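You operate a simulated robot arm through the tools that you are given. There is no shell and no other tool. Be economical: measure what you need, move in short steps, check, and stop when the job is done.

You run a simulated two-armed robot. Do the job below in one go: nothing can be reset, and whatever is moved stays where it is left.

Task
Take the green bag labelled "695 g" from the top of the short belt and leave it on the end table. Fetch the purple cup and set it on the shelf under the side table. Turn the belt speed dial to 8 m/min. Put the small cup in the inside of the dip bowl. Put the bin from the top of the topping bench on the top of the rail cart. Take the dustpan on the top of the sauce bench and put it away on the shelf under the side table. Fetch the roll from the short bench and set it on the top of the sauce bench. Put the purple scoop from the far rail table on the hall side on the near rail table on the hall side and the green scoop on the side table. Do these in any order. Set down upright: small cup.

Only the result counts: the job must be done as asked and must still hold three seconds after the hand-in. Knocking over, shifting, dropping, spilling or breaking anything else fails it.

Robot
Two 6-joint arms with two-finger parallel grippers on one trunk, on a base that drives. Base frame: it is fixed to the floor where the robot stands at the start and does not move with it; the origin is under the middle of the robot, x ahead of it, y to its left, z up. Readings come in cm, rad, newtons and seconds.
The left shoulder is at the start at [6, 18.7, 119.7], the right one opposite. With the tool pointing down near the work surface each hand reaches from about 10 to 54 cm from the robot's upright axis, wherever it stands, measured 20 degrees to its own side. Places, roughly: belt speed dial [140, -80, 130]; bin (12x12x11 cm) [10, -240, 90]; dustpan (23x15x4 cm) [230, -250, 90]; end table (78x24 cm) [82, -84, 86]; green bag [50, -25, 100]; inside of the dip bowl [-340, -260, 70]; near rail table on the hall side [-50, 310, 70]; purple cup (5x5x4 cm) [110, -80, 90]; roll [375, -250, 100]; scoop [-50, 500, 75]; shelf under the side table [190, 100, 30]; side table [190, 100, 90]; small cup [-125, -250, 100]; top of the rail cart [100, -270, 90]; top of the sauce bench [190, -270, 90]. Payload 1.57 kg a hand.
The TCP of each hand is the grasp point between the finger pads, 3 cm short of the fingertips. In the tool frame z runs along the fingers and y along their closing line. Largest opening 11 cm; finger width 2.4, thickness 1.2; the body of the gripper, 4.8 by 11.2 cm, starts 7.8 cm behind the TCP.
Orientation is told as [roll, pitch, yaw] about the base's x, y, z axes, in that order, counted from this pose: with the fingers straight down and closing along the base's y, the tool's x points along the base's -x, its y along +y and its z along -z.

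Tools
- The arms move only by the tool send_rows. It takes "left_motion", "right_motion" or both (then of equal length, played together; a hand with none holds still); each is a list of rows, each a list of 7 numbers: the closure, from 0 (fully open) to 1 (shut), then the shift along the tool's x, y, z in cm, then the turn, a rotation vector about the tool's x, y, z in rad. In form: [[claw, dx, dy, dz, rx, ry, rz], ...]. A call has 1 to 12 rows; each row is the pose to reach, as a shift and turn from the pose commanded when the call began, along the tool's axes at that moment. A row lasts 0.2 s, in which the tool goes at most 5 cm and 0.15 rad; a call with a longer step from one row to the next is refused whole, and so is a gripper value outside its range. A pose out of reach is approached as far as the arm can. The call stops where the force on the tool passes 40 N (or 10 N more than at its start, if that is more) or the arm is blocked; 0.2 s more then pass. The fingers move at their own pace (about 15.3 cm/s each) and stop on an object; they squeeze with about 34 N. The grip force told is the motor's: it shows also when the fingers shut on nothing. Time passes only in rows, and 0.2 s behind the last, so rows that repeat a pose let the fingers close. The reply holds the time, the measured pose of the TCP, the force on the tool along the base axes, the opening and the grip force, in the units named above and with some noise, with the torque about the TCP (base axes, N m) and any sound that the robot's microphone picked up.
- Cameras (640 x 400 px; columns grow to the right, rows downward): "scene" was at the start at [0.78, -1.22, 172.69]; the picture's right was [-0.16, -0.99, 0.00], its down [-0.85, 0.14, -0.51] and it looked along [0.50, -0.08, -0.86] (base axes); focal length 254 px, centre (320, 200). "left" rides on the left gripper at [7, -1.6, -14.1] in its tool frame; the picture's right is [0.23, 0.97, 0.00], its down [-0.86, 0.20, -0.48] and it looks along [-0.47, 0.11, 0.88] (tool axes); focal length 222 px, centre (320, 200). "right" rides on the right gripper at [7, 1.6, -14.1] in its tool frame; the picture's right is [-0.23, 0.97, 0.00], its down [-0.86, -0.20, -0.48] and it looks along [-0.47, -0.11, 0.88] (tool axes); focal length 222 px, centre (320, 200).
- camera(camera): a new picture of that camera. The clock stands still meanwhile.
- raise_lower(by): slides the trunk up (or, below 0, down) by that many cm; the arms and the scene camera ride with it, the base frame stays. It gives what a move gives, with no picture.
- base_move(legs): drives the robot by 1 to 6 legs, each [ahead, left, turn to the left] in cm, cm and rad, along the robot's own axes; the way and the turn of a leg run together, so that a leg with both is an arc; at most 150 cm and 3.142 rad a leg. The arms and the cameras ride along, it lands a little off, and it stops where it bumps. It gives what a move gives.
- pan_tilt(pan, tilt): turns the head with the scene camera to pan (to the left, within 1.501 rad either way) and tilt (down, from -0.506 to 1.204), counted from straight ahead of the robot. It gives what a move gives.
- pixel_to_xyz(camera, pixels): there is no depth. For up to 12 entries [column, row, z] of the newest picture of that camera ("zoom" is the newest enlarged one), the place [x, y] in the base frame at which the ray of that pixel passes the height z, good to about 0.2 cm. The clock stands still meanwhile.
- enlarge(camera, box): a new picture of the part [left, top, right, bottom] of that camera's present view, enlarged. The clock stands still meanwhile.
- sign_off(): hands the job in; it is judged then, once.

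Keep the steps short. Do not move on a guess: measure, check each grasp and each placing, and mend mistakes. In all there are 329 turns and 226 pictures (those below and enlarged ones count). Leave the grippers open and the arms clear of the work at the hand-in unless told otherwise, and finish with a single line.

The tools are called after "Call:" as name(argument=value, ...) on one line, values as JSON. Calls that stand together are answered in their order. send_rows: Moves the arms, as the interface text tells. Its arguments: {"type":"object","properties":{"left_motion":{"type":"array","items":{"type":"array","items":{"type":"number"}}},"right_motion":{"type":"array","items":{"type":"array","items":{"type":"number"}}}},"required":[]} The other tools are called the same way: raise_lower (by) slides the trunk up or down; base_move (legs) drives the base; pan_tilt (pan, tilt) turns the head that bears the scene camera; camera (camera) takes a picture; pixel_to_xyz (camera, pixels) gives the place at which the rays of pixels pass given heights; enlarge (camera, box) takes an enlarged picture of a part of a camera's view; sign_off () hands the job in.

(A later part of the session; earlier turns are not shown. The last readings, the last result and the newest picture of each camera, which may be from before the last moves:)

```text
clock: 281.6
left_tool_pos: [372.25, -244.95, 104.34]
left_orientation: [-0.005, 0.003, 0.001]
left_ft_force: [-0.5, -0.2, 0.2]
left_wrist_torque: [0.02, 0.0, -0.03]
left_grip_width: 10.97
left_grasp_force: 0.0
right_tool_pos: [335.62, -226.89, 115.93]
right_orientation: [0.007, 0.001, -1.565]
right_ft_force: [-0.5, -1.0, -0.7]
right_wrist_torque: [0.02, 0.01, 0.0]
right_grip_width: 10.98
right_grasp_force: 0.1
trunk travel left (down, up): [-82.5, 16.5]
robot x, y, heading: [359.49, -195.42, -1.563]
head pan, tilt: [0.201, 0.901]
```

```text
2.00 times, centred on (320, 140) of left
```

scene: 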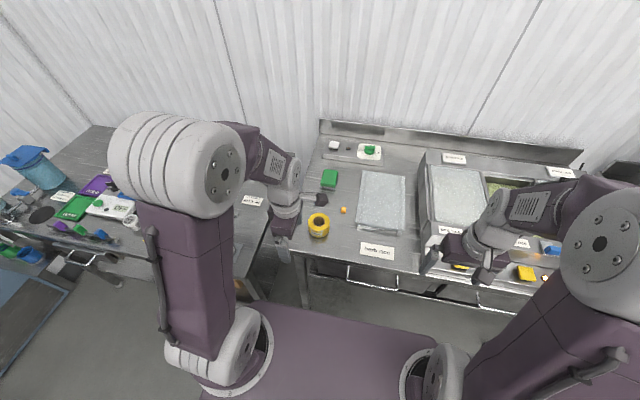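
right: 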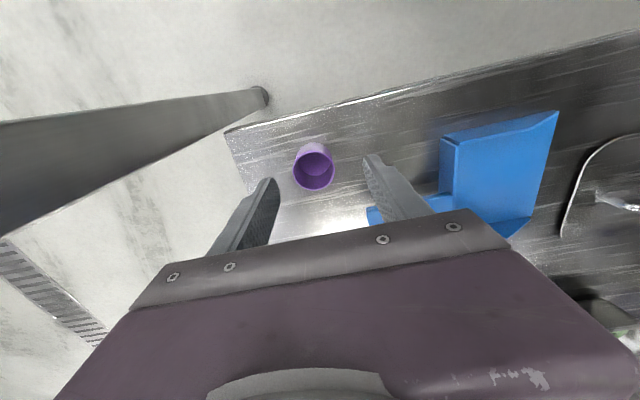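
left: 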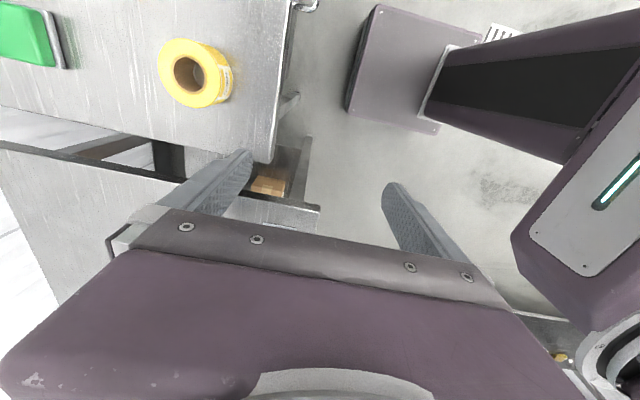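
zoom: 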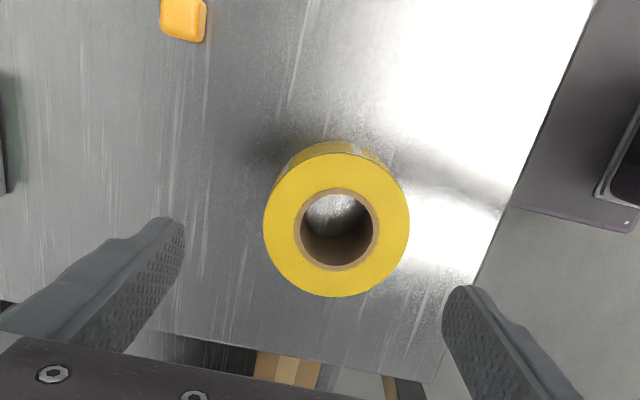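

Roll is centred except 0.9 cm toward me; I correct, lower to z 93 and close.

Call:
send_rows(left_motion=[[0, 0, 0.9, 2, 0, 0, 0], [0, 0, 0.9, 6, 0, 0, 0], [0, 0, 0.9, 9, 0, 0, 0], [0, 0, 0.9, 10.5, 0, 0, 0], [0, 0, 0.9, 11.3, 0, 0, 0], [0.5, 0, 0.9, 11.3, 0, 0, 0], [1, 0, 0.9, 11.3, 0, 0, 0], [1, 0, 0.9, 11.3, 0, 0, 0]])

Call:
send_rows(left_motion=[[1, 0, 0, -2, 0, 0, 0], [1, 0, 0, -6, 0, 0, 0], [1, 0, 0, -10, 0, 0, 0], [1, 0, 0, -14, 0, 0, 0], [1, 0, 3, -17, 0, 0, 0], [1, 0, 7, -17, 0, 0, 0], [1, 0, 11, -17, 0, 0, 0]])

Call:
camera(camera="left")

```text
clock: 283.4
left_tool_pos: [372.15, -244.17, 93.17]
left_orientation: [-0.003, 0.002, 0.003]
left_ft_force: [0.4, -0.1, 0.5]
left_wrist_torque: [0.0, -0.01, 0.01]
left_grip_width: 7.83
left_grasp_force: 34.1
right_tool_pos: [335.58, -226.9, 116.0]
right_orientation: [0.007, 0.003, -1.564]
right_ft_force: [0.0, 0.2, -0.7]
right_wrist_torque: [-0.02, 0.02, 0.01]
right_grip_width: 11.01
right_grasp_force: 0.0
trunk travel left (down, up): [-82.5, 16.5]
robot x, y, heading: [359.47, -195.64, -1.565]
head pan, tilt: [0.201, 0.901]
```

```text
clock: 285.0
left_tool_pos: [371.96, -232.86, 110.02]
left_orientation: [-0.005, 0.001, 0.001]
left_ft_force: [0.6, 0.1, -1.5]
left_wrist_torque: [0.02, 0.0, -0.02]
left_grip_width: 7.83
left_grasp_force: 34.2
right_tool_pos: [335.48, -226.77, 116.16]
right_orientation: [0.007, -0.002, -1.566]
right_ft_force: [-0.2, 0.1, 0.6]
right_wrist_torque: [-0.05, -0.03, -0.01]
right_grip_width: 11.01
right_grasp_force: 0.0
trunk travel left (down, up): [-82.5, 16.5]
robot x, y, heading: [359.39, -195.47, -1.564]
head pan, tilt: [0.201, 0.901]
```

```text
85 pictures are left
```

left: 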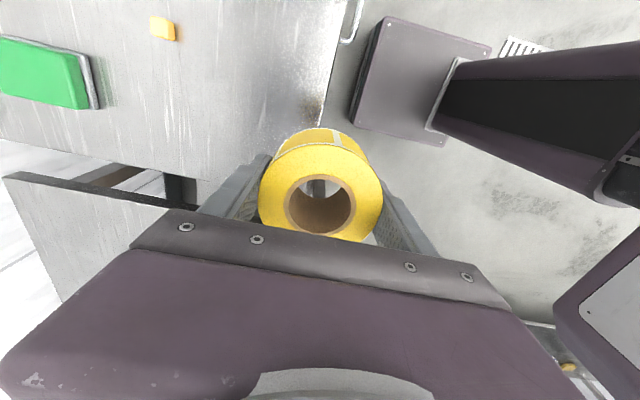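

Roll held (7.8 cm). I back off, slide to the sauce bench (robot x≈216) and approach.

Call:
base_move(legs=[[-25, 0, 0], [0, -143, 0], [24, 0, 0]])

Call:
camera(camera="scene")

```text
clock: 294.9
left_tool_pos: [229.65, -232.68, 110.11]
left_orientation: [-0.005, 0.001, 0.006]
left_ft_force: [-0.2, -0.2, -1.7]
left_wrist_torque: [-0.02, 0.02, 0.0]
left_grip_width: 7.8
left_grasp_force: 33.6
right_tool_pos: [193.01, -226.73, 116.04]
right_orientation: [0.006, 0.0, -1.56]
right_ft_force: [0.3, 0.0, -0.5]
right_wrist_torque: [-0.01, 0.0, -0.01]
right_grip_width: 11.0
right_grasp_force: 0.0
trunk travel left (down, up): [-82.5, 16.5]
robot x, y, heading: [217.16, -195.47, -1.563]
head pan, tilt: [0.201, 0.901]
```

```text
84 pictures are left
```

scene: 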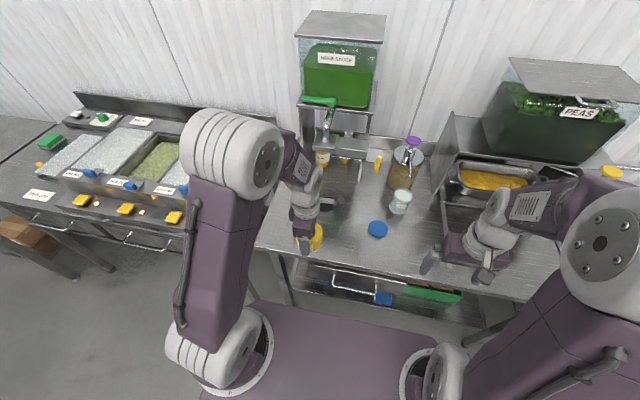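

I move it over (229.5,-244.5) and lower to the bench.

Call:
send_rows(left_motion=[[1, 0, -4, 0, 0, 0, 0], [1, 0, -8, 0, 0, 0, 0], [1, 0, -11.8, 0, 0, 0, 0], [1, 0, -11.8, 4, 0, 0, 0], [1, 0, -11.8, 8, 0, 0, 0], [1, 0, -11.8, 12, 0, 0, 0], [1, 0, -11.8, 14.5, 0, 0, 0], [1, 0, -11.8, 15.5, 0, 0, 0], [1, 0, -11.8, 16.2, 0, 0, 0], [1, 0, -11.8, 16.8, 0, 0, 0], [1, 0, -11.8, 17.4, 0, 0, 0], [1, 0, -11.8, 18, 0, 0, 0]])

```text
clock: 297.4
left_tool_pos: [229.51, -244.71, 93.15]
left_orientation: [-0.011, 0.0, 0.007]
left_ft_force: [1.9, 12.0, 33.5]
left_wrist_torque: [1.86, -0.01, -0.08]
left_grip_width: 7.79
left_grasp_force: 33.8
right_tool_pos: [192.99, -226.4, 116.24]
right_orientation: [0.008, -0.002, -1.562]
right_ft_force: [-1.1, -0.3, 0.3]
right_wrist_torque: [0.01, -0.02, 0.0]
right_grip_width: 10.99
right_grasp_force: 0.1
trunk travel left (down, up): [-82.5, 16.5]
robot x, y, heading: [217.03, -195.4, -1.559]
head pan, tilt: [0.201, 0.901]
stopped in row 12 (left hand): the force on the tool passed its limit at 48 N (the readings are from after the stop); the commanded pose is now the measured one
```

It is down at z 93.15. I ease, open, lift and check.

Call:
send_rows(left_motion=[[1, 0, 0, -0.3, -0.01, 0, 0], [0.15, 0, 0, -0.3, 0, 0, 0], [0, 0, 0, -0.3, 0, 0, 0], [0, 0, 0, -3, 0, 0, 0], [0, 0, 0, -7, 0, 0, 0], [0, 0, 0, -11, 0, 0, 0], [0, 0, 0, -15, 0, 0, 0], [0, 0, 0, -19, 0, 0, 0], [0, 0, 4, -20, 0, 0, 0], [0, 0, 8, -20, 0, 0, 0], [0, 0, 12, -20, 0, 0, 0]])

Call:
enlarge(camera="scene", box=[240, 80, 480, 260])

```text
clock: 299.8
left_tool_pos: [229.52, -232.64, 112.5]
left_orientation: [-0.013, 0.003, 0.004]
left_ft_force: [0.3, 0.5, 0.4]
left_wrist_torque: [-0.02, -0.01, 0.02]
left_grip_width: 11.03
left_grasp_force: 0.0
right_tool_pos: [193.09, -226.75, 116.01]
right_orientation: [0.008, 0.0, -1.56]
right_ft_force: [-0.1, 0.2, 0.7]
right_wrist_torque: [0.0, 0.02, 0.04]
right_grip_width: 11.0
right_grasp_force: 0.1
trunk travel left (down, up): [-82.5, 16.5]
robot x, y, heading: [217.02, -195.52, -1.559]
head pan, tilt: [0.201, 0.901]
```

```text
2.22 times, centred on (360, 170) of scene
```

zoom: 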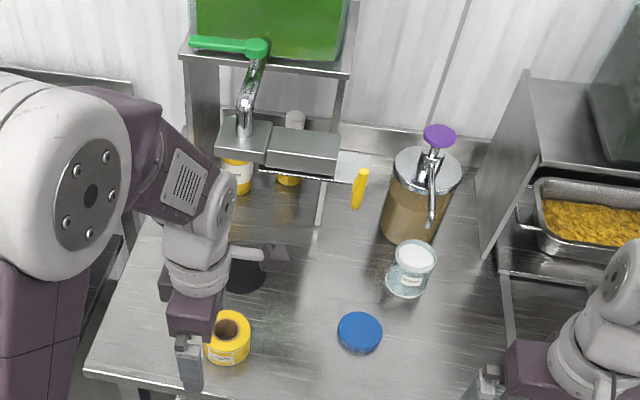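

Roll stands on the sauce bench. Next the bin: I back off and slide along to x≈30 by the topping bench.

Call:
base_move(legs=[[-28, 0, 0], [0, -120, 0], [0, -70, -0.01]])

Call:
pan_tilt(pan=0.0, tilt=0.7)

Call:
camera(camera="scene")

```text
clock: 310.8
left_tool_pos: [38.69, -206.61, 112.56]
left_orientation: [-0.012, 0.003, -0.002]
left_ft_force: [0.2, -0.3, 0.2]
left_wrist_torque: [0.0, 0.0, 0.05]
left_grip_width: 11.0
left_grasp_force: 0.0
right_tool_pos: [1.96, -200.19, 116.04]
right_orientation: [0.006, 0.001, -1.57]
right_ft_force: [-0.6, 0.8, 0.5]
right_wrist_torque: [-0.03, 0.03, 0.0]
right_grip_width: 11.0
right_grasp_force: 0.1
trunk travel left (down, up): [-82.5, 16.5]
robot x, y, heading: [26.54, -168.86, -1.569]
head pan, tilt: [0.201, 0.901]
```

```text
clock: 311.6
left_tool_pos: [38.54, -206.45, 112.46]
left_orientation: [-0.012, 0.003, -0.002]
left_ft_force: [-0.1, 0.0, 0.1]
left_wrist_torque: [-0.02, 0.01, 0.0]
left_grip_width: 11.0
left_grasp_force: 0.0
right_tool_pos: [1.97, -200.21, 115.99]
right_orientation: [0.009, 0.002, -1.569]
right_ft_force: [-0.1, -0.4, 0.1]
right_wrist_torque: [0.02, -0.01, -0.01]
right_grip_width: 10.97
right_grasp_force: 0.0
trunk travel left (down, up): [-82.5, 16.5]
robot x, y, heading: [25.91, -169.02, -1.571]
head pan, tilt: [0.0, 0.7]
```

```text
82 pictures are left
```

scene: 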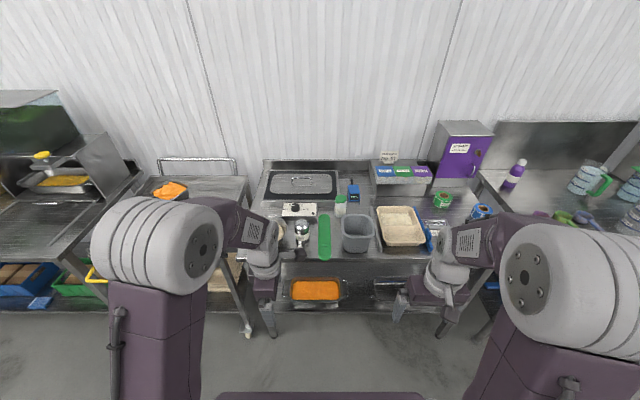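

Call:
enlarge(camera="scene", box=[240, 160, 460, 280])

Call:
enlarge(camera="scene", box=[120, 145, 280, 265])

Call:
pixel_to_xyz(camera="scene", pixels=[[358, 250, 89], [342, 218, 100], [375, 218, 100], [343, 250, 89], [373, 250, 89], [172, 192, 90], [245, 180, 90], [330, 262, 89]])

```text
2.91 times, centred on (350, 220) of scene
```

zoom: 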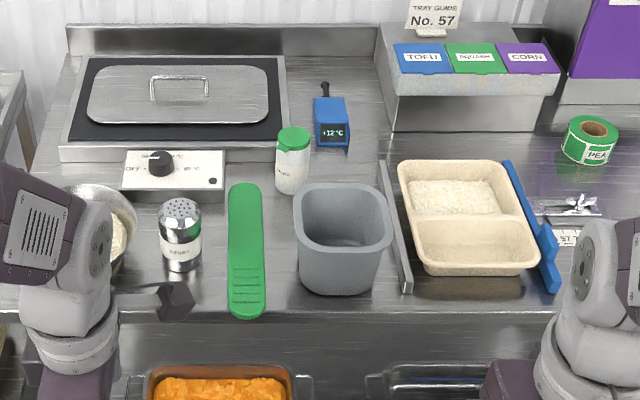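

```text
3.33 times, centred on (200, 205) of scene
```

zoom: 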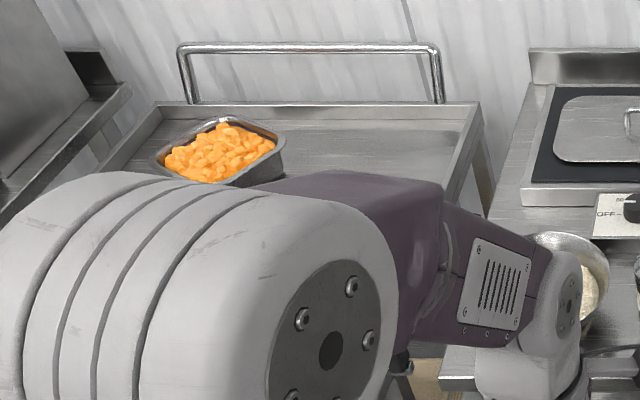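

```text
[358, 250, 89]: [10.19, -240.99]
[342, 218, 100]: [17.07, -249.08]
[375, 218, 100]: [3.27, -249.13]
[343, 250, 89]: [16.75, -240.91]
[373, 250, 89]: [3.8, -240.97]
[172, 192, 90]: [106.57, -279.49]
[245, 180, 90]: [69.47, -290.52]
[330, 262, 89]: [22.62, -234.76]
```

The grey bin stands at about (10,-246), rim z≈100. I'll pinch its near wall with the left hand. Shift right 28 and ahead 19, then look from above.

Call:
base_move(legs=[[0, -28, 0], [19, 0, 0]])

Call:
camera(camera="left")

Call:
enlarge(camera="scene", box=[160, 220, 360, 345])

```text
clock: 314.7
left_tool_pos: [9.97, -225.42, 112.77]
left_orientation: [-0.012, 0.002, -0.007]
left_ft_force: [-0.1, 0.0, 0.2]
left_wrist_torque: [-0.02, 0.01, 0.01]
left_grip_width: 10.99
left_grasp_force: 0.0
right_tool_pos: [-26.52, -218.91, 116.02]
right_orientation: [0.008, -0.002, -1.575]
right_ft_force: [0.2, -0.4, 0.0]
right_wrist_torque: [-0.04, -0.01, 0.0]
right_grip_width: 10.99
right_grasp_force: 0.1
trunk travel left (down, up): [-82.5, 16.5]
robot x, y, heading: [-2.43, -188.3, -1.574]
head pan, tilt: [0.0, 0.7]
```

```text
79 pictures are left
```

left: 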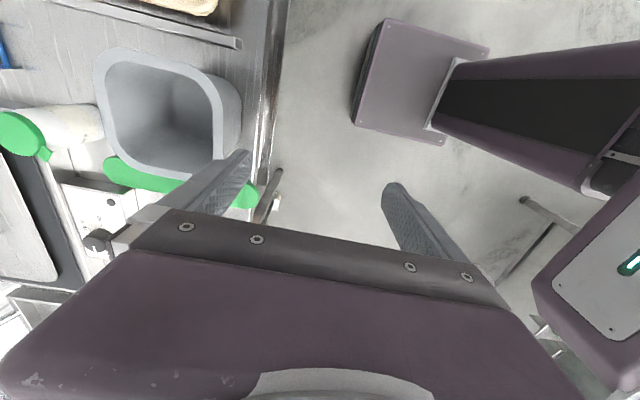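

```text
3.20 times, centred on (260, 282) of scene
```

zoom: 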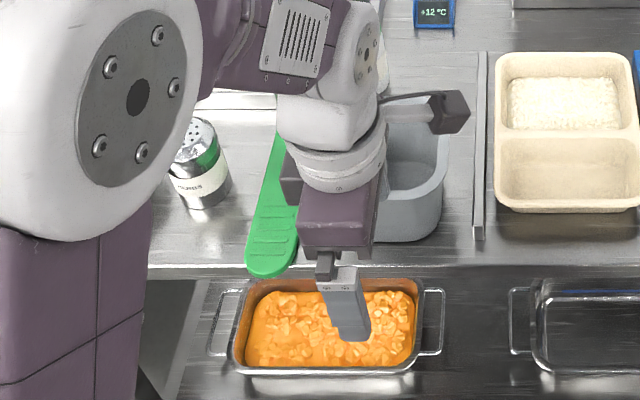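

I project the rim's near edge (outer 222,118; inner 208,118) and its other edges at z 100.

Call:
pixel_to_xyz(camera="left", pixels=[[221, 122, 100], [208, 120, 100], [221, 122, 98], [95, 90, 100], [160, 50, 100], [170, 180, 100], [218, 80, 100], [215, 165, 100]])

Call:
enlarge(camera="left", box=[80, 30, 272, 210])

```text
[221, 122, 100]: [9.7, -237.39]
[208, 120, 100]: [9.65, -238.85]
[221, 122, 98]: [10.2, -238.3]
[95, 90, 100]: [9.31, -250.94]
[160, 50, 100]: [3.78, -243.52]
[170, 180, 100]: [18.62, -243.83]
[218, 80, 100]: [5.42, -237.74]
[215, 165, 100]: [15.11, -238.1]
```

```text
2.22 times, centred on (176, 120) of left
```

zoom: 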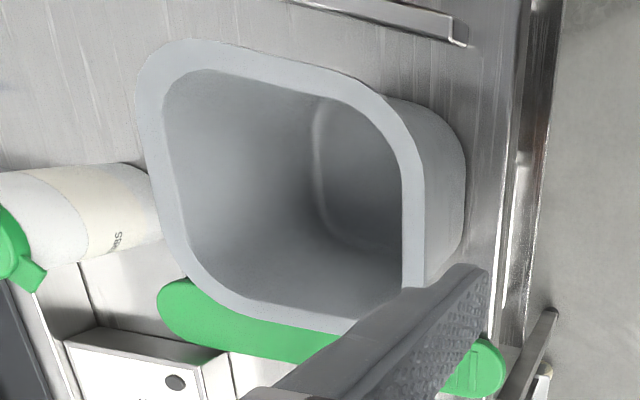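

Near wall: y -237.4 to -238.9, centre x≈10.5. I go over it half open and lower to z 98.3.

Call:
send_rows(left_motion=[[0.5, 0, -4, 0, 0.006, 0, 0], [0.5, -0.3, -8, 0, 0.012, 0, 0], [0.5, -0.5, -12.7, 0, 0.012, 0, 0], [0.5, -0.5, -12.7, 4, 0.012, 0, 0], [0.5, -0.5, -12.7, 7, 0.012, 0, 0], [0.5, -0.5, -12.7, 9, 0.012, 0, 0]])

Call:
enlarge(camera="left", box=[160, 40, 480, 240])

```text
clock: 316.1
left_tool_pos: [10.38, -238.82, 103.56]
left_orientation: [-0.024, 0.002, -0.007]
left_ft_force: [0.7, -1.4, 0.5]
left_wrist_torque: [-0.02, 0.0, 0.02]
left_grip_width: 5.5
left_grasp_force: 0.1
right_tool_pos: [-26.54, -219.43, 115.9]
right_orientation: [0.008, 0.002, -1.573]
right_ft_force: [-0.5, 0.0, 0.4]
right_wrist_torque: [0.04, -0.03, 0.0]
right_grip_width: 11.02
right_grasp_force: 0.0
trunk travel left (down, up): [-82.5, 16.5]
robot x, y, heading: [-2.5, -188.3, -1.572]
head pan, tilt: [0.0, 0.7]
```

```text
2.00 times, centred on (320, 140) of left
```

zoom: 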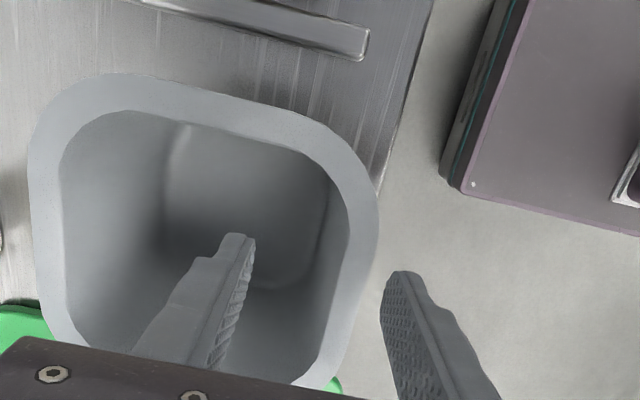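

The wall lies 1.7 cm nearer me than the finger centre; I shift, level the hand and lower 5.3 cm.

Call:
send_rows(left_motion=[[0.5, 0, 1, 0, -0.012, 0, 0], [0.5, 0, 1.7, 0, -0.024, 0, 0], [0.5, 0, 1.7, 2, -0.024, 0, 0], [0.5, 0, 1.7, 4, -0.024, 0, 0], [0.5, 0, 1.7, 5.3, -0.024, 0, 0]])

Call:
enlarge(camera="left", box=[160, 40, 480, 240])

```text
clock: 317.3
left_tool_pos: [10.21, -236.92, 98.37]
left_orientation: [-0.001, 0.001, -0.008]
left_ft_force: [-0.1, -0.4, -0.1]
left_wrist_torque: [0.0, -0.02, 0.0]
left_grip_width: 5.5
left_grasp_force: 0.1
right_tool_pos: [-26.66, -219.26, 115.99]
right_orientation: [0.008, 0.002, -1.574]
right_ft_force: [0.0, 0.1, 0.5]
right_wrist_torque: [0.01, 0.02, 0.0]
right_grip_width: 11.0
right_grasp_force: 0.0
trunk travel left (down, up): [-82.5, 16.5]
robot x, y, heading: [-1.93, -188.43, -1.577]
head pan, tilt: [0.0, 0.7]
```

```text
2.00 times, centred on (320, 140) of left
```

zoom: 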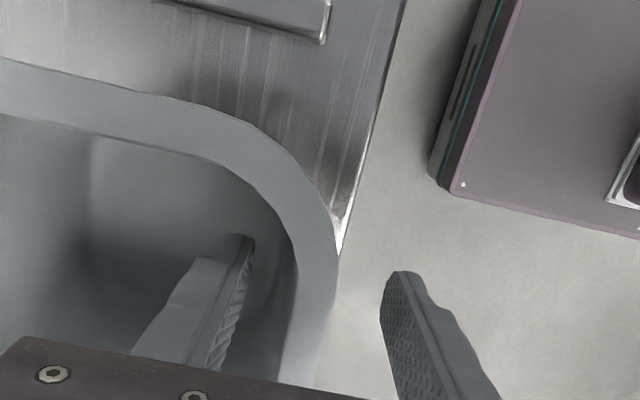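

I shift 1.3 cm toward the wall's middle, close, and lift slowly.

Call:
send_rows(left_motion=[[0.5, -1.3, 0, 0.2, 0, 0, 0], [0.8, -1.3, 0, 0.2, 0, 0, 0], [1, -1.3, 0, 0.2, 0, 0, 0], [1, -1.3, 0, 0.2, 0, 0, 0]])

Call:
send_rows(left_motion=[[1, 0, 0, -1, 0, 0, 0], [1, 0, 0, -3, 0, 0, 0], [1, 0, 0, -6, 0, 0, 0], [1, 0, 0, -10, 0, 0, 0], [1, 0, 0, -14, 0, 0, 0], [1, 0, 0, -18, 0, 0, 0]])

Call:
camera(camera="left")

Call:
camera(camera="scene")

```text
clock: 318.3
left_tool_pos: [11.51, -237.03, 98.23]
left_orientation: [-0.003, 0.001, -0.007]
left_ft_force: [1.5, -3.6, 12.7]
left_wrist_torque: [-1.54, 0.06, 0.11]
left_grip_width: 0.64
left_grasp_force: 26.0
right_tool_pos: [-26.53, -219.11, 116.04]
right_orientation: [0.007, 0.0, -1.574]
right_ft_force: [-0.4, 0.0, 0.0]
right_wrist_torque: [-0.01, 0.01, 0.02]
right_grip_width: 10.99
right_grasp_force: 0.0
trunk travel left (down, up): [-82.5, 16.5]
robot x, y, heading: [-2.1, -188.42, -1.573]
head pan, tilt: [0.0, 0.7]
```

```text
clock: 319.7
left_tool_pos: [11.63, -236.82, 116.26]
left_orientation: [0.001, 0.001, -0.006]
left_ft_force: [0.5, -0.8, -0.7]
left_wrist_torque: [0.11, 0.02, -0.05]
left_grip_width: 0.45
left_grasp_force: 25.1
right_tool_pos: [-26.51, -219.3, 116.15]
right_orientation: [0.005, -0.001, -1.574]
right_ft_force: [0.3, -0.9, -0.3]
right_wrist_torque: [0.0, 0.01, 0.01]
right_grip_width: 10.98
right_grasp_force: 0.0
trunk travel left (down, up): [-82.5, 16.5]
robot x, y, heading: [-2.33, -188.17, -1.575]
head pan, tilt: [0.0, 0.7]
```

```text
74 pictures are left
```

left: 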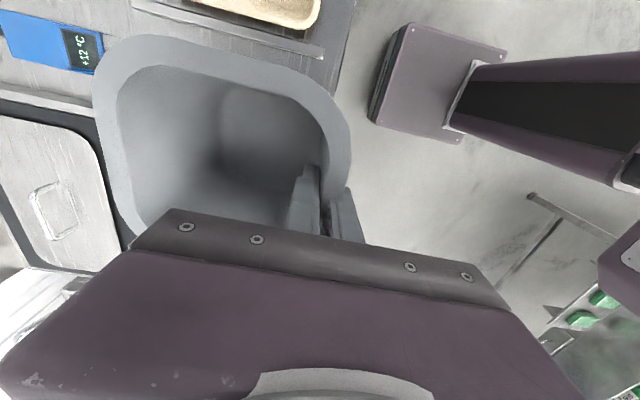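

```text
73 pictures are left
```

scene: 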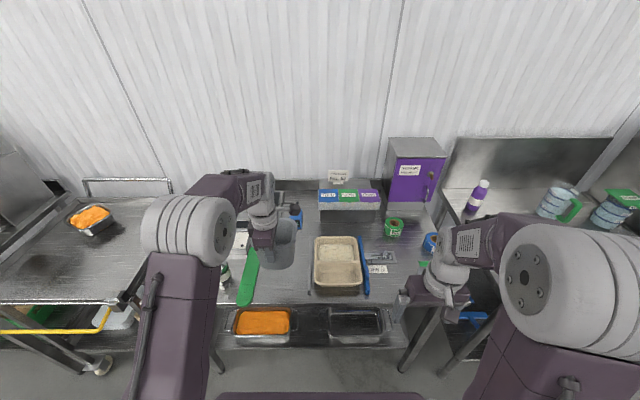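

The bin is held. I back off, move left to face the cart and look.

Call:
base_move(legs=[[-28, 0, 0], [0, 82, 0]])

Call:
camera(camera="scene")

Call:
pixel_to_xyz(camera="scene", pixels=[[320, 200, 90], [250, 200, 90], [400, 200, 90], [250, 240, 90], [320, 240, 90], [400, 240, 90]])

```text
clock: 325.7
left_tool_pos: [96.26, -207.48, 116.18]
left_orientation: [0.001, 0.001, 0.021]
left_ft_force: [-0.6, 0.0, -2.0]
left_wrist_torque: [0.1, -0.04, -0.03]
left_grip_width: 0.48
left_grasp_force: 25.2
right_tool_pos: [57.51, -190.85, 116.03]
right_orientation: [0.006, 0.002, -1.545]
right_ft_force: [-0.3, -0.2, 0.5]
right_wrist_torque: [0.02, -0.04, 0.02]
right_grip_width: 11.01
right_grasp_force: 0.1
trunk travel left (down, up): [-82.5, 16.5]
robot x, y, heading: [81.15, -159.28, -1.548]
head pan, tilt: [0.0, 0.7]
```

```text
72 pictures are left
```

scene: 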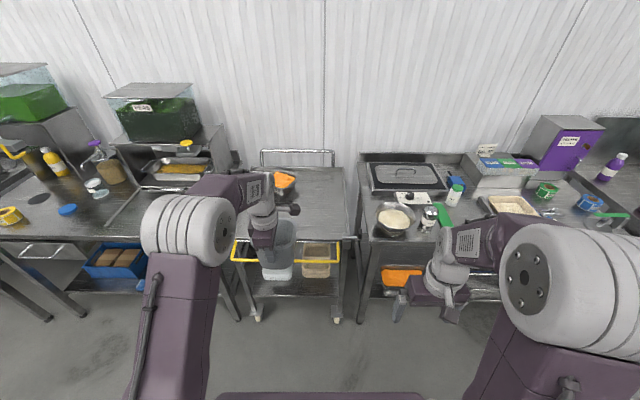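

```text
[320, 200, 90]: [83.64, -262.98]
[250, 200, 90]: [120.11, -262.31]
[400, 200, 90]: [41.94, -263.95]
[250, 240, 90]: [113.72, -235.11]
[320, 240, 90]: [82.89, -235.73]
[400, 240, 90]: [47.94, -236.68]
```

Cart top spans x 75-118, y -237..-290; the tray sits at about (103,-278). I'll set the bin around (90,-255): shift right 6, ahead 40.

Call:
base_move(legs=[[0, -6, -0.023], [40, 0, 0]])

Call:
camera(camera="scene")

Call:
camera(camera="left")

```text
clock: 328.7
left_tool_pos: [89.27, -247.61, 116.37]
left_orientation: [0.0, 0.002, -0.005]
left_ft_force: [0.1, -0.2, -2.5]
left_wrist_torque: [0.07, -0.04, 0.03]
left_grip_width: 0.45
left_grasp_force: 25.2
right_tool_pos: [51.0, -230.03, 116.09]
right_orientation: [0.006, 0.0, -1.569]
right_ft_force: [-0.3, -0.2, 0.0]
right_wrist_torque: [0.0, 0.01, 0.0]
right_grip_width: 10.99
right_grasp_force: 0.0
trunk travel left (down, up): [-82.5, 16.5]
robot x, y, heading: [75.05, -198.93, -1.569]
head pan, tilt: [0.0, 0.7]
```

```text
71 pictures are left
```

scene: 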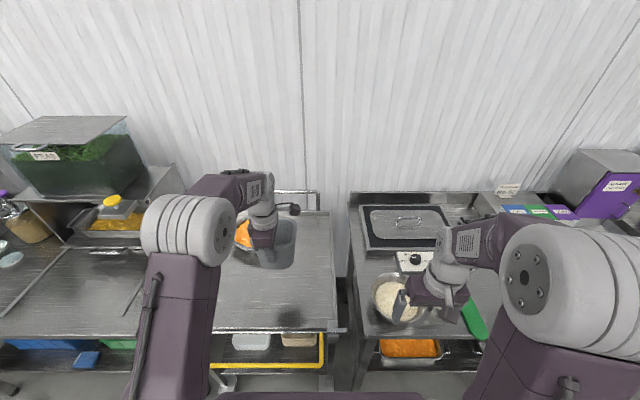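

```text
70 pictures are left
```

left: 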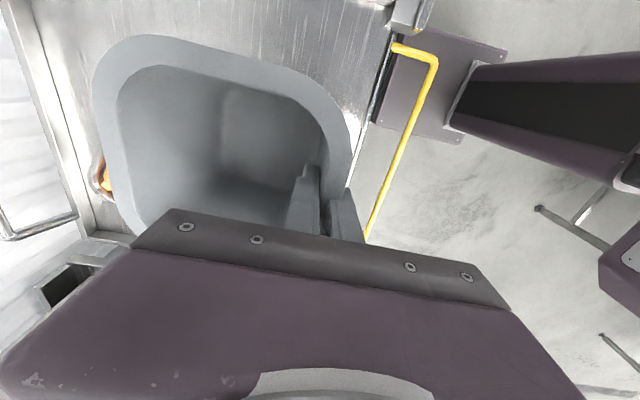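

Call:
pixel_to_xyz(camera="left", pixels=[[102, 190, 94], [102, 160, 94], [102, 190, 90], [355, 165, 90], [95, 100, 108]])

Call:
enlarge(camera="scene", box=[190, 180, 350, 340])

```text
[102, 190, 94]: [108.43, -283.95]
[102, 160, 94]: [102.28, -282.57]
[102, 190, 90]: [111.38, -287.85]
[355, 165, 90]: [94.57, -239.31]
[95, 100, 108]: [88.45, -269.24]
```

```text
2.50 times, centred on (270, 260) of scene
```

zoom: 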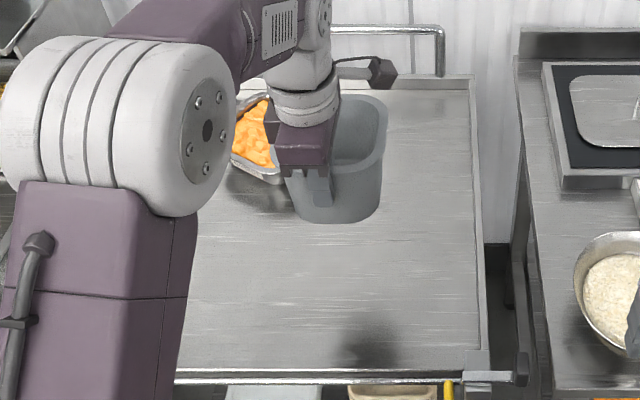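

Call:
pixel_to_xyz(camera="scene", pixels=[[252, 253, 91], [252, 253, 94], [290, 318, 90], [334, 318, 90], [330, 225, 90], [240, 250, 91]])

```text
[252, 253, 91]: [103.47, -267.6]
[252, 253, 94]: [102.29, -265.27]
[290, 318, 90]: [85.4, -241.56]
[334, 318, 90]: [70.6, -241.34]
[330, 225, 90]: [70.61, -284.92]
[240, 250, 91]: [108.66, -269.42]
```

Room is fine. I shift 1 cm toward me and lower the bin.

Call:
send_rows(left_motion=[[1, 0, 1, 3, 0, 0, 0], [1, 0, 1, 7, 0, 0, 0], [1, 0, 1, 11, 0, 0, 0], [1, 0, 1, 14, 0, 0, 0], [1, 0, 1, 15.5, 0, 0, 0], [1, 0, 1, 16.3, 0, 0, 0], [1, 0, 1, 17, 0, 0, 0], [1, 0, 1, 17.7, 0, 0, 0], [1, 0, 1, 18.4, 0, 0, 0], [1, 0, 1, 19.1, 0, 0, 0], [1, 0, 1, 19.8, 0, 0, 0], [1, 0, 1, 20.5, 0, 0, 0]])

Call:
enlarge(camera="scene", box=[190, 180, 350, 340])

```text
clock: 331.3
left_tool_pos: [89.19, -246.82, 95.72]
left_orientation: [0.001, 0.002, -0.004]
left_ft_force: [0.3, 0.8, -2.0]
left_wrist_torque: [0.07, 0.0, -0.01]
left_grip_width: 0.51
left_grasp_force: 25.1
right_tool_pos: [50.99, -230.12, 116.1]
right_orientation: [0.007, 0.0, -1.569]
right_ft_force: [0.1, -0.4, 0.5]
right_wrist_torque: [-0.02, 0.01, -0.01]
right_grip_width: 10.99
right_grasp_force: 0.1
trunk travel left (down, up): [-82.5, 16.5]
robot x, y, heading: [75.08, -199.01, -1.573]
head pan, tilt: [0.0, 0.7]
```

```text
2.50 times, centred on (270, 260) of scene
```

zoom: 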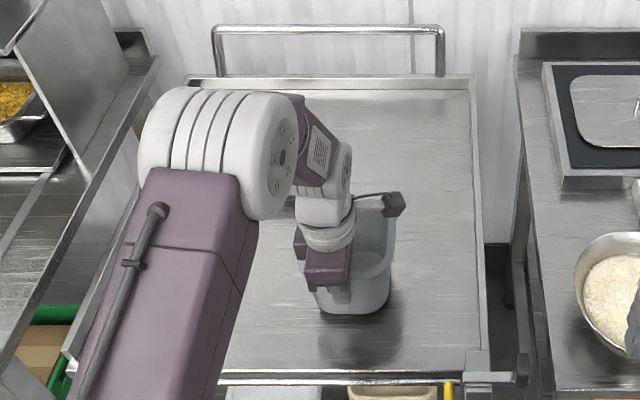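

Not down yet (cart top is lower). I continue in small rows.

Call:
send_rows(left_motion=[[1, 0, 0, 0.7, 0, 0, 0], [1, 0, 0, 1.4, 0, 0, 0], [1, 0, 0, 2.1, 0, 0, 0], [1, 0, 0, 2.8, 0, 0, 0], [1, 0, 0, 3.5, 0, 0, 0], [1, 0, 0, 4.2, 0, 0, 0], [1, 0, 0, 4.9, 0, 0, 0], [1, 0, 0, 5.6, 0, 0, 0], [1, 0, 0, 6.3, 0, 0, 0], [1, 0, 0, 7, 0, 0, 0], [1, 0, 0, 7.7, 0, 0, 0], [1, 0, 0, 8.4, 0, 0, 0]])

```text
clock: 332.4
left_tool_pos: [89.17, -246.75, 93.55]
left_orientation: [-0.01, 0.002, -0.004]
left_ft_force: [-0.7, 8.7, 26.7]
left_wrist_torque: [-1.74, -0.32, 0.01]
left_grip_width: 0.71
left_grasp_force: 26.5
right_tool_pos: [50.92, -229.54, 116.2]
right_orientation: [0.007, -0.001, -1.57]
right_ft_force: [0.3, 0.4, -0.2]
right_wrist_torque: [0.01, 0.0, -0.02]
right_grip_width: 11.03
right_grasp_force: 0.0
trunk travel left (down, up): [-82.5, 16.5]
robot x, y, heading: [74.92, -198.89, -1.565]
head pan, tilt: [0.0, 0.7]
stopped in row 5 (left hand): the force on the tool passed its limit at 60 N (the readings are from after the stop); the commanded pose is now the measured one
```

It touched at z 93.5. I ease, open, lift and check.

Call:
send_rows(left_motion=[[1, 0, 0, -0.4, -0.01, 0, 0], [0.8, 0, 0, -0.4, -0.01, 0, 0], [0.5, 0, 0, -0.4, -0.01, 0, 0], [0.5, 0, 0, -2, -0.01, 0, 0], [0.5, 0, 0, -6, -0.01, 0, 0], [0.5, 0, 0, -10, -0.01, 0, 0], [0.3, 0, 0, -15, -0.01, 0, 0], [0, 0, 0, -19, -0.01, 0, 0], [0, 0, 4, -20, -0.01, 0, 0], [0, 0, 8, -20, -0.01, 0, 0]])

Call:
camera(camera="scene")

```text
clock: 334.6
left_tool_pos: [89.48, -238.63, 113.04]
left_orientation: [0.004, 0.003, -0.002]
left_ft_force: [-0.4, 0.0, -0.5]
left_wrist_torque: [-0.02, 0.01, -0.02]
left_grip_width: 10.98
left_grasp_force: 0.1
right_tool_pos: [50.93, -229.86, 116.14]
right_orientation: [0.006, -0.002, -1.568]
right_ft_force: [-0.3, 0.5, -1.9]
right_wrist_torque: [-0.01, 0.01, 0.0]
right_grip_width: 11.01
right_grasp_force: 0.1
trunk travel left (down, up): [-82.5, 16.5]
robot x, y, heading: [74.98, -198.55, -1.57]
head pan, tilt: [0.0, 0.7]
```

```text
67 pictures are left
```

scene: 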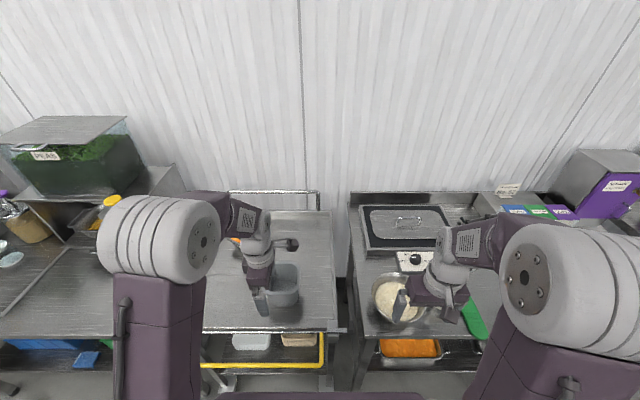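

The bin stands on the cart. Next the small cup near (-125,-250): I back off and slide to x≈-112.

Call:
base_move(legs=[[-30, 0, 0], [0, -120, 0], [0, -67, 0]])

Call:
camera(camera="scene")

```text
clock: 345.6
left_tool_pos: [-97.03, -211.09, 113.06]
left_orientation: [0.004, 0.003, 0.013]
left_ft_force: [0.2, 0.2, -0.2]
left_wrist_torque: [0.0, 0.0, 0.0]
left_grip_width: 11.05
left_grasp_force: 0.1
right_tool_pos: [-135.45, -202.82, 116.05]
right_orientation: [0.005, 0.002, -1.551]
right_ft_force: [0.5, -0.1, 0.0]
right_wrist_torque: [0.02, -0.01, 0.02]
right_grip_width: 10.98
right_grasp_force: 0.1
trunk travel left (down, up): [-82.5, 16.5]
robot x, y, heading: [-111.9, -171.14, -1.557]
head pan, tilt: [0.0, 0.7]
```

```text
66 pictures are left
```

scene: 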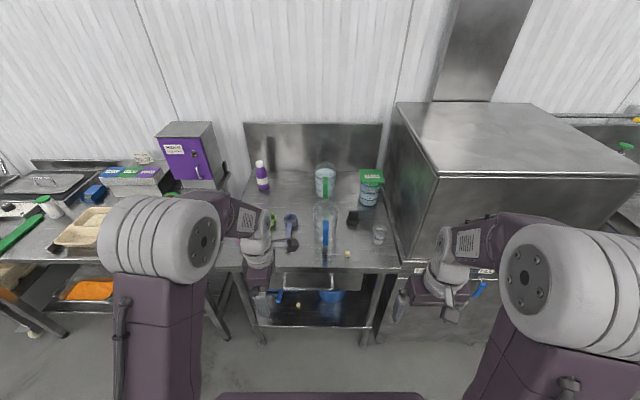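

Call:
enlarge(camera="scene", box=[240, 150, 420, 280])

Call:
pixel_to_xyz(camera="scene", pixels=[[379, 243, 89], [379, 228, 95], [347, 253, 89], [325, 245, 89], [320, 266, 89], [352, 215, 90]])

```text
3.08 times, centred on (330, 215) of scene
```

zoom: 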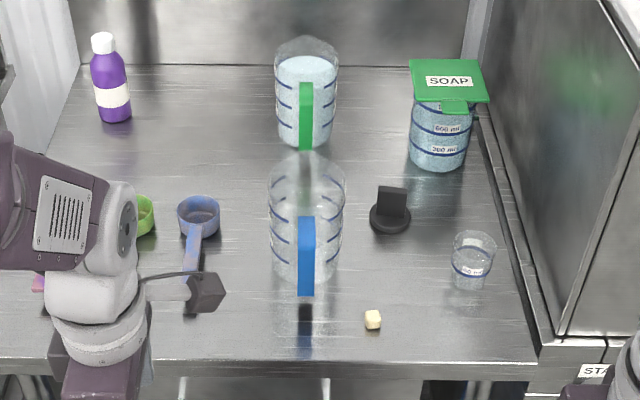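

```text
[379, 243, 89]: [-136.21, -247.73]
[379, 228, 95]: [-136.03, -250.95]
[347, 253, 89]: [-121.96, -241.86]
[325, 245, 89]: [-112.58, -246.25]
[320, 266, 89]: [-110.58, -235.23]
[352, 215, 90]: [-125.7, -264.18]
```

The small glass cup ("50 ml") stands at about (-136,-249), near the oven at the right. I use the left hand (closing along y): pull the right hand back, shift right 28 and ahead 25.

Call:
send_rows(right_motion=[[0, 4, 4, 0, 0, 0, 0], [0, 8, 8, 0, 0, 0, 0], [0, 11, 10, 0, 0, 0, 0]])

Call:
base_move(legs=[[0, -28, -0.014], [25, 0, 0]])

Call:
camera(camera="left")

Call:
enlarge(camera="scene", box=[220, 180, 420, 340])

```text
refused: row 1 steps farther than a row can; nothing moved
```

```text
clock: 349.0
left_tool_pos: [-125.5, -235.97, 113.1]
left_orientation: [0.004, 0.001, -0.003]
left_ft_force: [-0.9, -0.5, -0.6]
left_wrist_torque: [-0.02, -0.03, 0.01]
left_grip_width: 11.01
left_grasp_force: 0.1
right_tool_pos: [-163.84, -227.25, 116.11]
right_orientation: [0.008, -0.001, -1.57]
right_ft_force: [-0.2, 0.3, 0.1]
right_wrist_torque: [0.02, -0.03, 0.0]
right_grip_width: 10.99
right_grasp_force: 0.1
trunk travel left (down, up): [-82.5, 16.5]
robot x, y, heading: [-139.54, -196.64, -1.57]
head pan, tilt: [0.0, 0.7]
```

```text
64 pictures are left
```

left: 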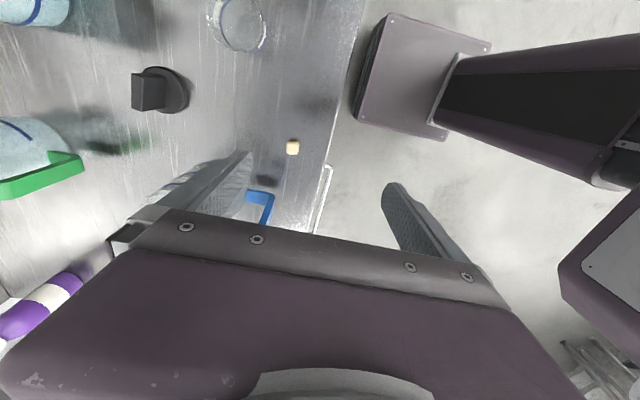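

```text
2.50 times, centred on (320, 260) of scene
```

zoom: 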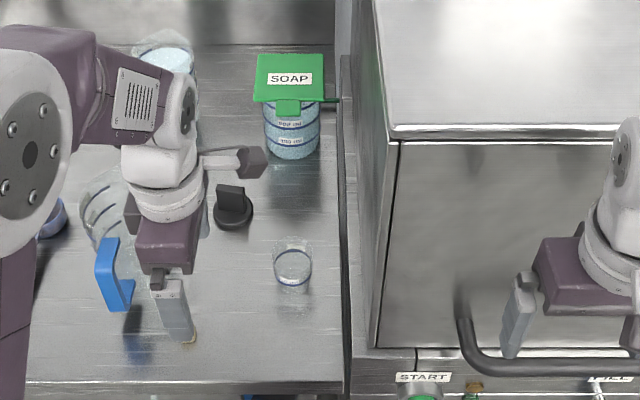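

The right hand stays near the oven handle; I pull it back, and move the left hand away from the jug over the cup. First projections: rim (309,259) scene; circle (240,22) left.

Call:
send_rows(right_motion=[[0, 4, 2, 0, 0, 0, 0], [0, 8, 4, 0, 0, 0, 0], [0, 11, 6, 0, 0, 0, 0]])

Call:
pixel_to_xyz(camera="left", pixels=[[240, 20, 89], [240, 20, 92], [240, 20, 95], [245, 25, 89]])

Call:
camera(camera="scene")

Call:
pixel_to_xyz(camera="scene", pixels=[[309.2, 258.8, 95], [309.2, 258.8, 93], [309.2, 273, 89], [302, 260, 94], [317, 260, 94]])

```text
clock: 349.8
left_tool_pos: [-125.41, -236.28, 112.98]
left_orientation: [0.008, 0.002, -0.004]
left_ft_force: [-1.0, 0.2, 0.0]
left_wrist_torque: [-0.01, -0.01, 0.0]
left_grip_width: 11.0
left_grasp_force: 0.2
right_tool_pos: [-157.65, -219.84, 118.77]
right_orientation: [0.007, 0.004, -1.57]
right_ft_force: [-0.1, -0.9, 0.6]
right_wrist_torque: [-0.01, -0.04, 0.01]
right_grip_width: 11.03
right_grasp_force: 0.0
right hand out of reach, approached as far as the arm can: row 2, 3
trunk travel left (down, up): [-82.5, 16.5]
robot x, y, heading: [-139.5, -196.11, -1.573]
head pan, tilt: [0.0, 0.7]
```

```text
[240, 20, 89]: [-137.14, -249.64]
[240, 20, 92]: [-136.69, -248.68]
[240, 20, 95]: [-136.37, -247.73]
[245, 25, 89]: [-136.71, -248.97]
```

```text
62 pictures are left
```

scene: 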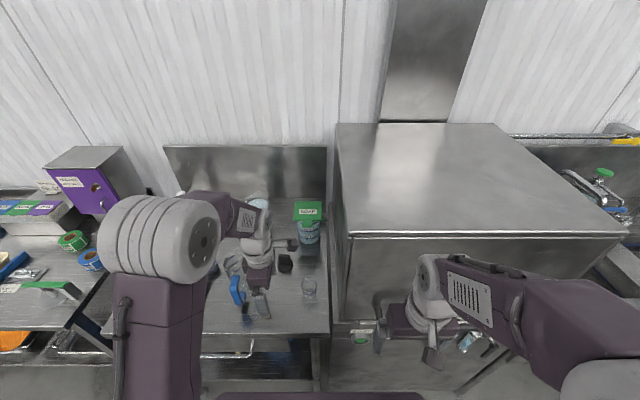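

```text
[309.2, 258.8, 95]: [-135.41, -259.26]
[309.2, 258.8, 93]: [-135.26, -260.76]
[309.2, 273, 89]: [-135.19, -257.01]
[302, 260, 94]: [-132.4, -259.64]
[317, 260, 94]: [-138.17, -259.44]
```

Call:
pixel_to_xyz(camera="scene", pixels=[[309, 279, 95], [309, 279, 94], [309, 294, 89], [301.5, 282, 94], [317, 282, 94]])

Call:
send_rows(left_motion=[[0, 4, 0, 0, 0, 0, 0], [0, 8, 0, 0, 0, 0, 0], [0, 11, -4, 0, 0, 0, 0], [0, 11, -8, 0, 0, 0, 0], [0, 11, -12, 0, 0, 0, 0], [0, 11, -12.5, 3, 0, 0, 0]])

Call:
enlarge(camera="left", box=[160, 40, 480, 240])

```text
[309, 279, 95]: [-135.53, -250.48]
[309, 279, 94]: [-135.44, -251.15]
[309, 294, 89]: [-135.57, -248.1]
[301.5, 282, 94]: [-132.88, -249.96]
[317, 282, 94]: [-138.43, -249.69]
```

```text
clock: 351.2
left_tool_pos: [-136.26, -248.57, 110.02]
left_orientation: [0.004, 0.005, -0.001]
left_ft_force: [8.2, -1.0, 4.4]
left_wrist_torque: [0.24, 1.65, 0.31]
left_grip_width: 11.01
left_grasp_force: 0.1
right_tool_pos: [-157.28, -219.72, 118.82]
right_orientation: [0.005, 0.005, -1.568]
right_ft_force: [0.5, -0.2, -0.3]
right_wrist_torque: [0.0, -0.03, 0.01]
right_grip_width: 11.0
right_grasp_force: 0.0
trunk travel left (down, up): [-82.5, 16.5]
robot x, y, heading: [-140.0, -196.75, -1.565]
head pan, tilt: [0.0, 0.7]
```

```text
2.00 times, centred on (320, 140) of left
```

zoom: 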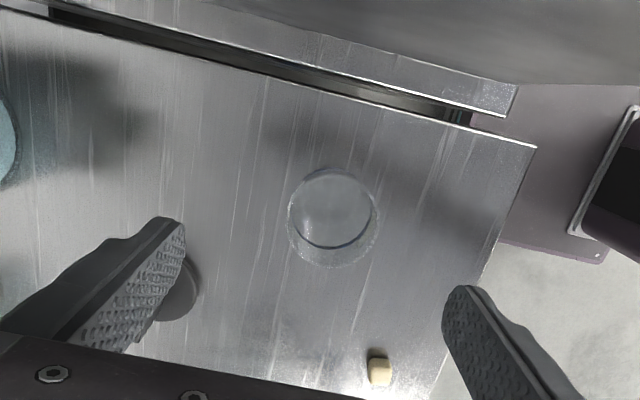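

There's an 8 N side force: the hand's camera touches the oven wall. I pull out, turn the hand 90° so that its camera faces me, and come back.

Call:
send_rows(left_motion=[[0, -1.5, 2, 0, 0, 0, 0.1], [0, -2, 5, 0, 0, 0, 0.24], [0, -2, 9, 0, 0, 0, 0.38], [0, -2, 11, 0, 0, 0, 0.52], [0, -2, 11, 0, 0, 0, 0.66], [0, -2, 11, 0, 0, 0, 0.8], [0, -2, 11, 0, 0, 0, 0.94], [0, -2, 11, 0, 0, 0, 1.08], [0, -2, 11, 0, 0, 0, 1.22], [0, -2, 11, 0, 0, 0, 1.36], [0, -2, 11, 0, 0, 0, 1.48], [0, -2, 11, 0, 0, 0, 1.571]])

Call:
camera(camera="left")

```text
clock: 353.8
left_tool_pos: [-134.42, -237.68, 110.16]
left_orientation: [-0.001, 0.005, -1.578]
left_ft_force: [0.3, 0.7, -0.2]
left_wrist_torque: [0.03, 0.01, -0.01]
left_grip_width: 10.99
left_grasp_force: 0.1
right_tool_pos: [-157.68, -219.9, 118.71]
right_orientation: [0.009, 0.003, -1.57]
right_ft_force: [-0.1, 0.1, -0.2]
right_wrist_torque: [-0.01, 0.01, -0.02]
right_grip_width: 10.99
right_grasp_force: 0.1
trunk travel left (down, up): [-82.5, 16.5]
robot x, y, heading: [-139.72, -196.34, -1.575]
head pan, tilt: [0.0, 0.7]
```

```text
60 pictures are left
```

left: 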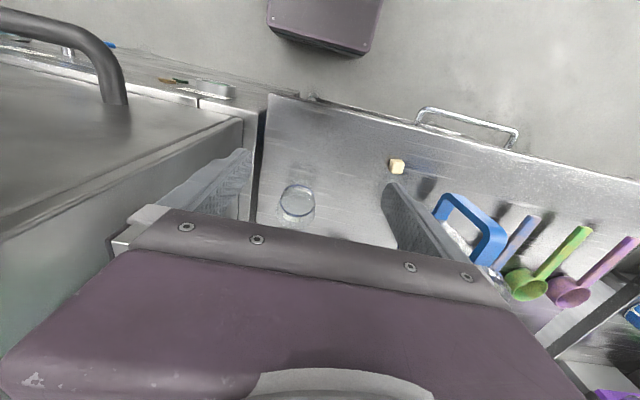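

Call:
pixel_to_xyz(camera="left", pixels=[[297, 203, 89], [297, 203, 92], [297, 203, 94]])

Call:
enlarge(camera="left", box=[250, 160, 346, 240])

```text
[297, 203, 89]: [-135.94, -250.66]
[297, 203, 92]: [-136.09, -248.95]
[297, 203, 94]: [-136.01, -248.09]
```

```text
5.00 times, centred on (298, 200) of left
```

zoom: 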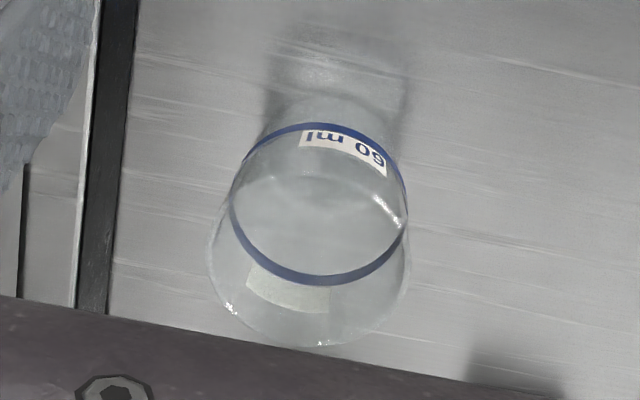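

Cup centre ≈ (-135.7,-248.6), about 6 cm tall. I move over it with 9 cm opening and lower to z 97, then check.

Call:
send_rows(left_motion=[[0.1, -4, -0.5, 0, 0, 0, 0], [0.18, -8, -1, 0, 0, 0, 0], [0.18, -10.9, -1.3, 0, 0, 0, 0], [0.18, -10.9, -1.3, 4, 0, 0, 0], [0.18, -10.9, -1.3, 8, 0, 0, 0], [0.18, -10.9, -1.3, 11, 0, 0, 0]])

Call:
enlarge(camera="left", box=[200, 100, 440, 250])

```text
clock: 355.2
left_tool_pos: [-135.95, -248.48, 98.96]
left_orientation: [-0.003, 0.005, -1.576]
left_ft_force: [0.3, 0.0, 0.5]
left_wrist_torque: [-0.01, 0.0, 0.0]
left_grip_width: 9.0
left_grasp_force: 0.1
right_tool_pos: [-157.58, -219.78, 118.7]
right_orientation: [0.006, 0.003, -1.57]
right_ft_force: [0.1, 0.1, -0.4]
right_wrist_torque: [-0.01, 0.01, 0.0]
right_grip_width: 11.0
right_grasp_force: 0.0
trunk travel left (down, up): [-82.5, 16.5]
robot x, y, heading: [-139.64, -196.5, -1.571]
head pan, tilt: [0.0, 0.7]
```

```text
2.67 times, centred on (320, 175) of left
```

zoom: 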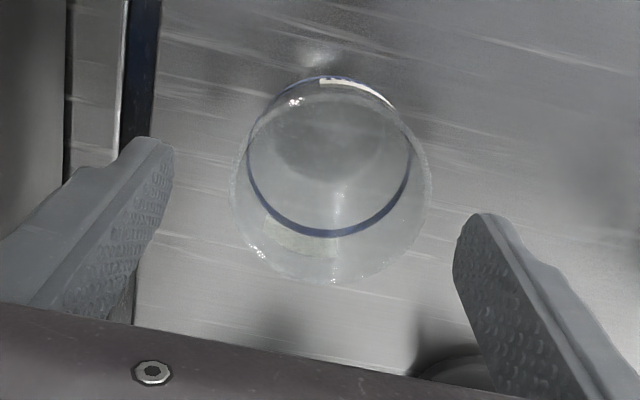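

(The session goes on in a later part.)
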